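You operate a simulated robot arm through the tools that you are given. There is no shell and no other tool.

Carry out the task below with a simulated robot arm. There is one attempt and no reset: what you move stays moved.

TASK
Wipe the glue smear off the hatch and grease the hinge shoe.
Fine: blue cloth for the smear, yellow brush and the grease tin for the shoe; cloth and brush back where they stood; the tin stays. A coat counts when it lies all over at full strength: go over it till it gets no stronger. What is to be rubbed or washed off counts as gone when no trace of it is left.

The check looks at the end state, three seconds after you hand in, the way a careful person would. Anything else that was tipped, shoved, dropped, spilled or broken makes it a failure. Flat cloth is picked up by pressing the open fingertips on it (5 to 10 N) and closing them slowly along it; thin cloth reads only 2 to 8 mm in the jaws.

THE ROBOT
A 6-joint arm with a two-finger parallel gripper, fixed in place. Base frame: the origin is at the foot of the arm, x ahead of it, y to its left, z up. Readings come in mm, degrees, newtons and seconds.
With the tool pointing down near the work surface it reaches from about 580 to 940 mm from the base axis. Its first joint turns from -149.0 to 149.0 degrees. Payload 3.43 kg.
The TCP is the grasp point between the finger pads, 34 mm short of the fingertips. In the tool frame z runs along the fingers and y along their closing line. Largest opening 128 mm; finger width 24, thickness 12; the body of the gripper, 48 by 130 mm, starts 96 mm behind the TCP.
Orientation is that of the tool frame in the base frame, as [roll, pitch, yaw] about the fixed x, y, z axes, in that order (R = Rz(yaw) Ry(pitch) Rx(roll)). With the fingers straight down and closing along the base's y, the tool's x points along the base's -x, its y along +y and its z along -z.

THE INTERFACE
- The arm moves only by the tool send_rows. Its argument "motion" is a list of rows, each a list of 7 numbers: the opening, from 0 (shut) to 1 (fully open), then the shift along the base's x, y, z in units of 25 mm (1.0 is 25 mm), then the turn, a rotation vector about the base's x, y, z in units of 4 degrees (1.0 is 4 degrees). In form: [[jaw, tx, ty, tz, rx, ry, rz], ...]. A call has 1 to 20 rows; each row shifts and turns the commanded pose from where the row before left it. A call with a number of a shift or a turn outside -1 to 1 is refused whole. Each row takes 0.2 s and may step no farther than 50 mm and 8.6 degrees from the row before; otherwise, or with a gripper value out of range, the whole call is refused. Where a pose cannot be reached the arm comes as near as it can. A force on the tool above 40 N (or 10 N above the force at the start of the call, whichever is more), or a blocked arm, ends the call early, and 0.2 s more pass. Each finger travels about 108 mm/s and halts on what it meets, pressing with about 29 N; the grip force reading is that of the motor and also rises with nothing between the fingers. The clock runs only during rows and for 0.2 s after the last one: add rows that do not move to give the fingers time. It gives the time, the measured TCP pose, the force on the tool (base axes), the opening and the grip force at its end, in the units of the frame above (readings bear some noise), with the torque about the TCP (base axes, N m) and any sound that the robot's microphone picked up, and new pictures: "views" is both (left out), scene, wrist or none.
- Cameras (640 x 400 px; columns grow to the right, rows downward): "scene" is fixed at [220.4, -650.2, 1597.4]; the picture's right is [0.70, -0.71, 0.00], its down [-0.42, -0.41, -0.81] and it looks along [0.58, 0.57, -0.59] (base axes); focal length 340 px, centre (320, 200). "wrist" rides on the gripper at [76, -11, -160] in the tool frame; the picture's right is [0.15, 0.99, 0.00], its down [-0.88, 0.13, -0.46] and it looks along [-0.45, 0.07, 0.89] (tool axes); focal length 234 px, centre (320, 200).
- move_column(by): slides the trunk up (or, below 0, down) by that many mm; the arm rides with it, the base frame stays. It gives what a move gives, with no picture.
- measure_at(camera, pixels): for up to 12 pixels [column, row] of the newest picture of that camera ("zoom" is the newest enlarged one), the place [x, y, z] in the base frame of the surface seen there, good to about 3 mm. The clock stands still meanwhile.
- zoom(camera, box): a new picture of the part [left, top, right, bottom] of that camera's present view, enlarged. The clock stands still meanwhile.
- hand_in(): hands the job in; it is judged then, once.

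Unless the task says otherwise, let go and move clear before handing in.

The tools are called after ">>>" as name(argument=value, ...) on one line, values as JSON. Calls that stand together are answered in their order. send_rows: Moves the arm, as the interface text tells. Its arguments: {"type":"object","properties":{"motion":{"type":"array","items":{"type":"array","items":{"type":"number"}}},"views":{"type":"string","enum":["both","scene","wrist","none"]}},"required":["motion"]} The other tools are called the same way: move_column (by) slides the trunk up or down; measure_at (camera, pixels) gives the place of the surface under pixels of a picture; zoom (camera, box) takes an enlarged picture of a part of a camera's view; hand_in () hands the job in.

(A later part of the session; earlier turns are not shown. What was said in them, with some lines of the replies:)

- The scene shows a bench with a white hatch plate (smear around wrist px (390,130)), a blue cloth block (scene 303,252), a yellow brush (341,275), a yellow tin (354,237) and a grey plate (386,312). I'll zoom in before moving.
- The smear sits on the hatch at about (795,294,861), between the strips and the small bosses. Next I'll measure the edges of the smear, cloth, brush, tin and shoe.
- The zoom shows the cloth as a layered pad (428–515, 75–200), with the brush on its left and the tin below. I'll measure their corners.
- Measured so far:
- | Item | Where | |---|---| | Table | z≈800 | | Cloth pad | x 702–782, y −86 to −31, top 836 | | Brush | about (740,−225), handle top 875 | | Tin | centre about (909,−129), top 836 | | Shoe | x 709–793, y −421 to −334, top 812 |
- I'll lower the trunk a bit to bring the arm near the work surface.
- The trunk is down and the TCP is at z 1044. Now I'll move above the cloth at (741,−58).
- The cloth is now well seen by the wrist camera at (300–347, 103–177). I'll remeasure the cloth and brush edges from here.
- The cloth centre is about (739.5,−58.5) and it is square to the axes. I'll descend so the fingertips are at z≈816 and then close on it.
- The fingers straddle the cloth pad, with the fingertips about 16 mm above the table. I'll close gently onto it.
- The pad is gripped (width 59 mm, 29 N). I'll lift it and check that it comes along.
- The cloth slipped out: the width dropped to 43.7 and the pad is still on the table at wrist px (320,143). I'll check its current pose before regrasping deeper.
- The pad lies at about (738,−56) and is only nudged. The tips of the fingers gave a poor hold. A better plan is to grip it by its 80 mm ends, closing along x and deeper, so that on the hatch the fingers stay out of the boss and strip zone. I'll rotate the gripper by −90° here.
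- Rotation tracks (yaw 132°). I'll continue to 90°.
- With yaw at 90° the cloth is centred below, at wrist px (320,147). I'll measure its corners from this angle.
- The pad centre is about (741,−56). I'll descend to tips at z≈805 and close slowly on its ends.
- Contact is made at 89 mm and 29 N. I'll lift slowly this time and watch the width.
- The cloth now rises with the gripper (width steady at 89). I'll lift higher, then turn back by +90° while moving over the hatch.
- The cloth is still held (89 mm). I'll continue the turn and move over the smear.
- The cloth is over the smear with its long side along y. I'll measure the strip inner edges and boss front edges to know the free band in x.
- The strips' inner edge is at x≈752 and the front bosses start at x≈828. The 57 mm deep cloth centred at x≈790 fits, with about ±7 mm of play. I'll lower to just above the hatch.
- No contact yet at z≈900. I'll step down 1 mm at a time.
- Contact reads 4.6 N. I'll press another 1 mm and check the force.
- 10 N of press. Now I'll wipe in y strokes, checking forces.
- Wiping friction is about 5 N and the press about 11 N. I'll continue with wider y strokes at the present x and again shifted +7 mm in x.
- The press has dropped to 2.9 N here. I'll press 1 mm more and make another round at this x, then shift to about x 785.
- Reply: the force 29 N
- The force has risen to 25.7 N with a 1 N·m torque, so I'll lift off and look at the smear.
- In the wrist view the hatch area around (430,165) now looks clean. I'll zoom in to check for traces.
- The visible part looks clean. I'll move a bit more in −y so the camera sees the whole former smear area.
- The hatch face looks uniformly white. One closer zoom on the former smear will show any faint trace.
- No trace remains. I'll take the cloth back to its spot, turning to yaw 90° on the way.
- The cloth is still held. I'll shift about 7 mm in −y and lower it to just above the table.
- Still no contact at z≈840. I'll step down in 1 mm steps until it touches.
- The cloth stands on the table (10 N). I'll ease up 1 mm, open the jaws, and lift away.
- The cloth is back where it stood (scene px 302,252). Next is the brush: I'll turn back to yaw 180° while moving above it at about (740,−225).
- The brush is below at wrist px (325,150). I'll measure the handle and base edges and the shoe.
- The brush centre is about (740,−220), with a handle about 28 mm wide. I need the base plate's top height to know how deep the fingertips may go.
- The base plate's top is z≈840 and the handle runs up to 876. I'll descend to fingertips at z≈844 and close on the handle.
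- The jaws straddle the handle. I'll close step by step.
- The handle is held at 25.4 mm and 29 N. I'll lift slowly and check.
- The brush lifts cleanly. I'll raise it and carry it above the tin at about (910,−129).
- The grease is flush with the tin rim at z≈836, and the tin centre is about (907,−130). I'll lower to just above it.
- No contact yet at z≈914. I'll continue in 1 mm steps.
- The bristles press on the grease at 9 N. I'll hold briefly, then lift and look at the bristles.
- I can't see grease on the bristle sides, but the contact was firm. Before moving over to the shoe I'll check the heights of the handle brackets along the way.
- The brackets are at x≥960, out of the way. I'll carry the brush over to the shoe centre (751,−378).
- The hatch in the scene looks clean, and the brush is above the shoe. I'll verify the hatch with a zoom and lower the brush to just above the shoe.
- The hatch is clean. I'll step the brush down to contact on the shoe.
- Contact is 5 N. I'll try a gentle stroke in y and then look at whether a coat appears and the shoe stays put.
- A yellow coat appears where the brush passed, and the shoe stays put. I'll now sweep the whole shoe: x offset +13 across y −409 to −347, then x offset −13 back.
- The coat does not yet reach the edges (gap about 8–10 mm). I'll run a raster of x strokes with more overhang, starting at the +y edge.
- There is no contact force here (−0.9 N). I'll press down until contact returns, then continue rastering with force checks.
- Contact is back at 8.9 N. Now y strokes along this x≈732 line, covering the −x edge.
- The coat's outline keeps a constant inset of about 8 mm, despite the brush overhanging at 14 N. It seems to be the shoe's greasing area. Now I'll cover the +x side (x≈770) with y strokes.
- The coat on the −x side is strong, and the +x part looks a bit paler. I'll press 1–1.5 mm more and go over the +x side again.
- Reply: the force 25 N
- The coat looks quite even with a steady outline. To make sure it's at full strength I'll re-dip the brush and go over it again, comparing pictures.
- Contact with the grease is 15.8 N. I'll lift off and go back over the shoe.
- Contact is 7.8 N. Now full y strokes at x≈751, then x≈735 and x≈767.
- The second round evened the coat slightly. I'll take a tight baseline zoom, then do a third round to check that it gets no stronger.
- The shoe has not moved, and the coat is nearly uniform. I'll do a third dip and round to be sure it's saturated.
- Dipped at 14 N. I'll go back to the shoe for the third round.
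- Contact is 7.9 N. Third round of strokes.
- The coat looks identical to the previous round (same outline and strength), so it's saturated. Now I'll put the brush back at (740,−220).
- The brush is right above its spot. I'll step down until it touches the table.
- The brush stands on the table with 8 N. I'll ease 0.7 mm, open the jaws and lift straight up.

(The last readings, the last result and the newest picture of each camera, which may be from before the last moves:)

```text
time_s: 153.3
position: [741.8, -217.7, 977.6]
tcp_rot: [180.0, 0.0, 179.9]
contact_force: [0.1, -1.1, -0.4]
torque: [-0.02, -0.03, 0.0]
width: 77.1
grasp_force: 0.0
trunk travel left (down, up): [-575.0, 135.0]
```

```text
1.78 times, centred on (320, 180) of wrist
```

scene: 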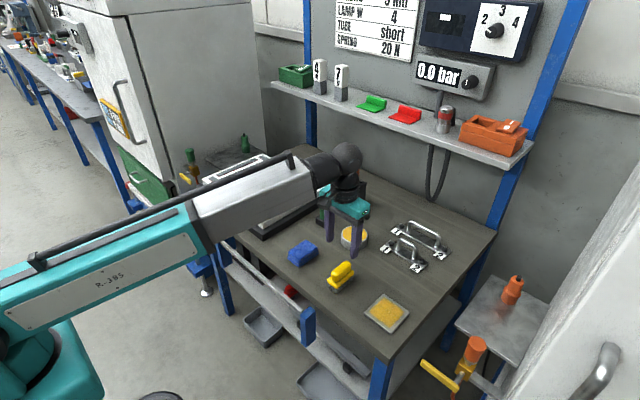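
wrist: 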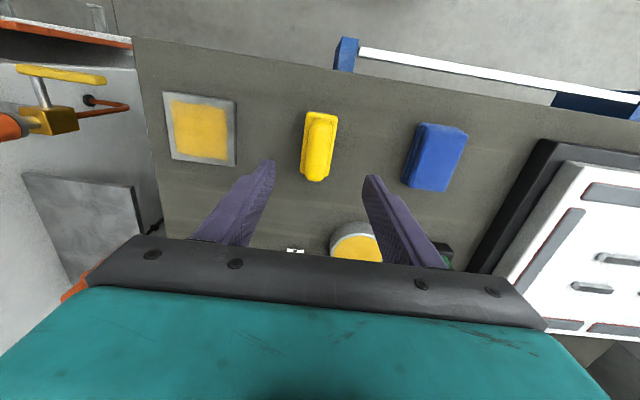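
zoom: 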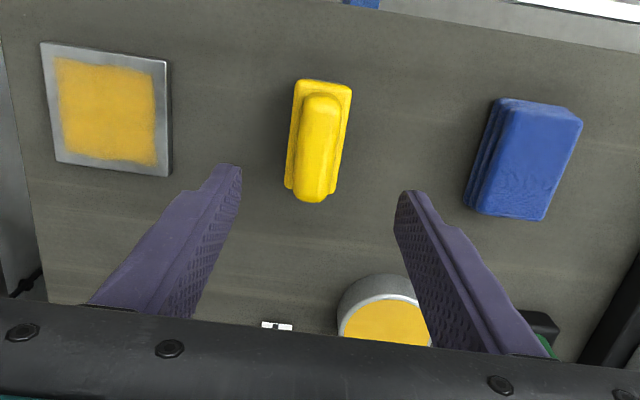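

Brush, cloth and tin stand in place, and the shoe is coated. I'll move the arm clear (up, then back toward the start pose) for a final inspection.

>>> send_rows(motion=[[0.6, 0, 0, 1, 0, 0, 0], [0.6, 0, 0, 1, 0, 0, 0], [0.6, 0, 0, 1, 0, 0, 0], [0.6, 0.16, 0.95, 0, 0, 0, 0], [0.6, 0.16, 0.95, 0, 0, 0, 0], [0.6, 0.16, 0.95, 0, 0, 0, 0], [0.6, 0.16, 0.95, 0, 0, 0, 0], [0.6, 0.16, 0.95, 0, 0, 0, 0], [0.6, 0.16, 0.95, 0, 0, 0, 0], [0.6, 0.16, 0.95, 0, 0, 0, 0], [0.6, 0.16, 0.95, 0, 0, 0, 0], [0.6, 0.16, 0.95, 0, 0, 0, 0], [0.6, 0.16, 0.95, 0, 0, 0, 0], [0.6, 0.16, 0.95, 0, 0, 0, 0], [0.6, 0.16, 0.95, 0, 0, 0, 0], [0.6, 0.16, 0.95, 0, 0, 0, 0], [0.6, 0.16, 0.95, 0, 0, 0, 0], [0.6, 0.16, 0.95, 0, 0, 0, 0], [0.6, 0.16, 0.95, 0, 0, 0, 0], [0.6, 0, 0, 0, 0, 0, 0]], views="none")

>>> move_column(by=100)

>>> send_rows(motion=[[0.6, 0, 0, 0, 0, 0, 0]], views="both")

>>> zoom(camera="wrist", box=[0, 0, 260, 190])

>>> zoom(camera="wrist", box=[280, 50, 540, 240])

>>> zoom(camera="scene", box=[270, 200, 470, 340])

>>> zoom(camera="scene", box=[180, 130, 350, 240])

```text
time_s: 157.5
position: [805.4, 163.5, 1051.4]
tcp_rot: [-180.0, 0.0, -180.0]
contact_force: [-0.3, -0.5, 0.5]
torque: [-0.02, -0.03, 0.01]
width: 77.0
grasp_force: 0.1
trunk travel left (down, up): [-575.0, 135.0]
```

```text
time_s: 158.9
position: [806.1, 161.9, 1150.5]
tcp_rot: [-180.0, 0.1, -180.0]
contact_force: [-0.4, 0.9, 0.0]
torque: [0.0, 0.0, 0.0]
width: 76.9
grasp_force: 0.0
trunk travel left (down, up): [-675.0, 35.0]
```

```text
time_s: 159.3
position: [805.6, 161.8, 1151.3]
tcp_rot: [180.0, 0.0, 180.0]
contact_force: [-0.1, 0.4, 0.1]
torque: [-0.04, 0.0, -0.03]
width: 76.5
grasp_force: 0.0
trunk travel left (down, up): [-675.0, 35.0]
```

scene: 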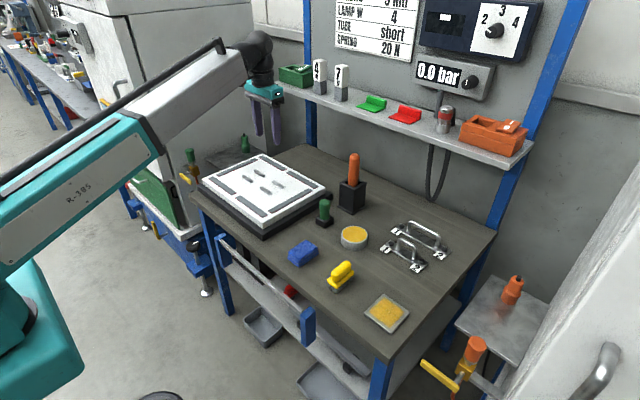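
wrist: 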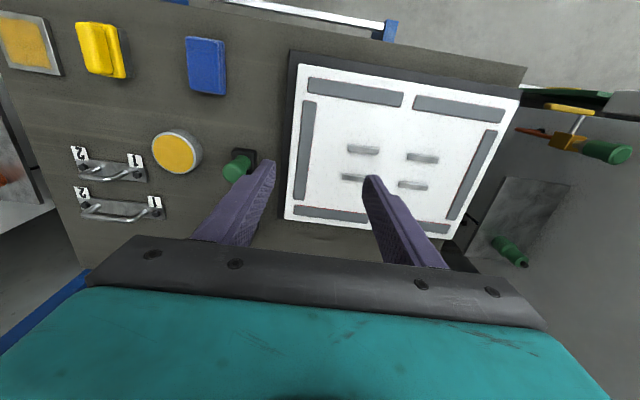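

```text
2.11 times, centred on (130, 95) of wrist
```

zoom: 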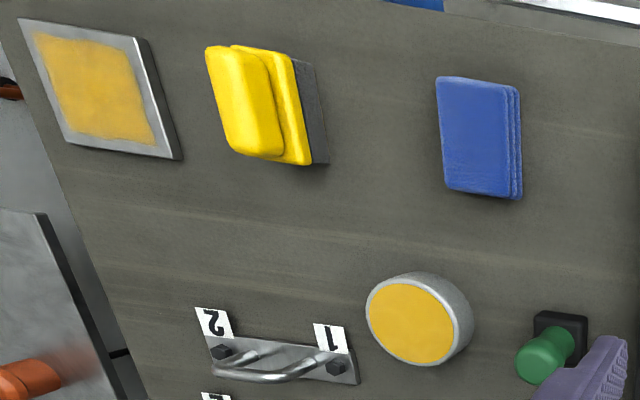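

```text
2.11 times, centred on (410, 145) of wrist
```

zoom: 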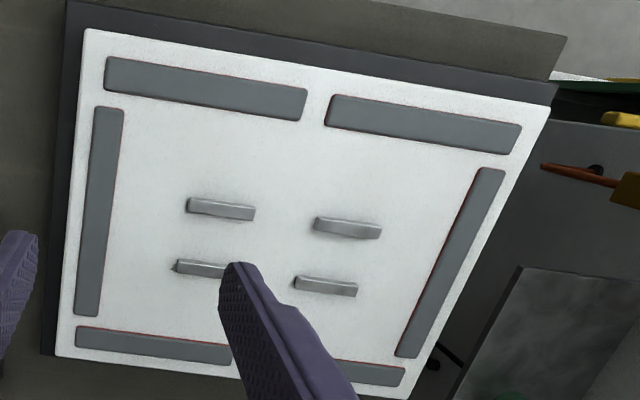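

```text
2.86 times, centred on (370, 270) of scene
```

zoom: 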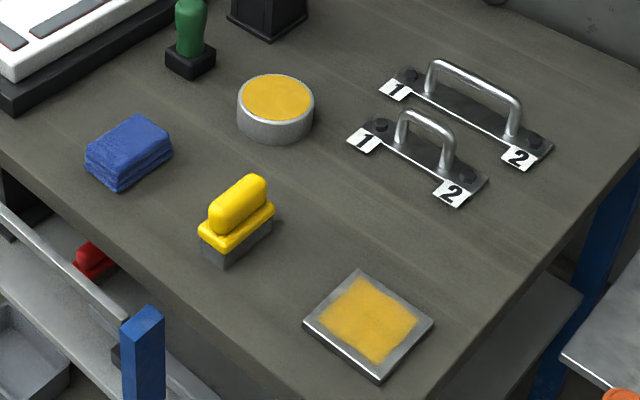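

```text
3.64 times, centred on (265, 185) of scene
```

zoom: 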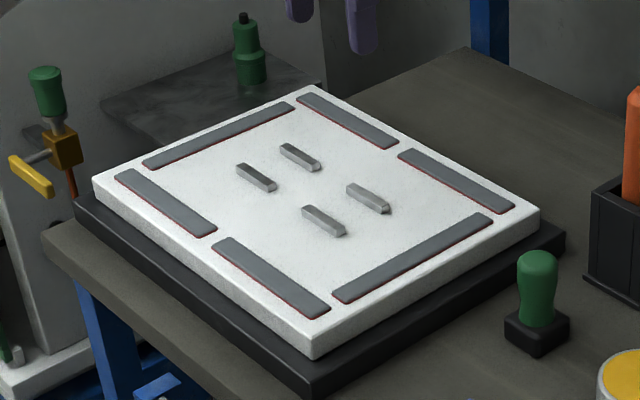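

Compared with the start pictures, the cloth, brush, tin and everything else sit at the same pixels. The smear is gone from the hatch, and the shoe's coat is even and stopped getting stronger between the last two rounds. The arm is clear with empty jaws, so I'm handing in.

>>> hand_in()

```text
The job is handed in.
```

I wiped the glue smear off the hatch and greased the hinge shoe, then handed the job in. The check's verdict hasn't come back.

- **Hatch:** I wiped the smear with the blue cloth. Close-up pictures from both cameras show no trace left.
- **Shoe:** I took the grey metal plate on the bench to be the hinge shoe. I dipped the brush three times and went over the plate after each dip. The last two rounds looked the same, so I took the coat as full strength.
- **Coat edge:** The grease stops about 8 mm short of the plate's edges all round, even with the brush pressed past them. I took that as the limit of the greasing area.
- **Put back:** The cloth and brush are back where they stood, to within a few millimetres. The tin, the shoe and everything else on the bench look unmoved in the pictures. The arm is clear and its jaws are empty.

The cloth slipped out of the jaws on the first try and shifted 2–3 mm on the bench. I picked it up again by its ends, and it held.
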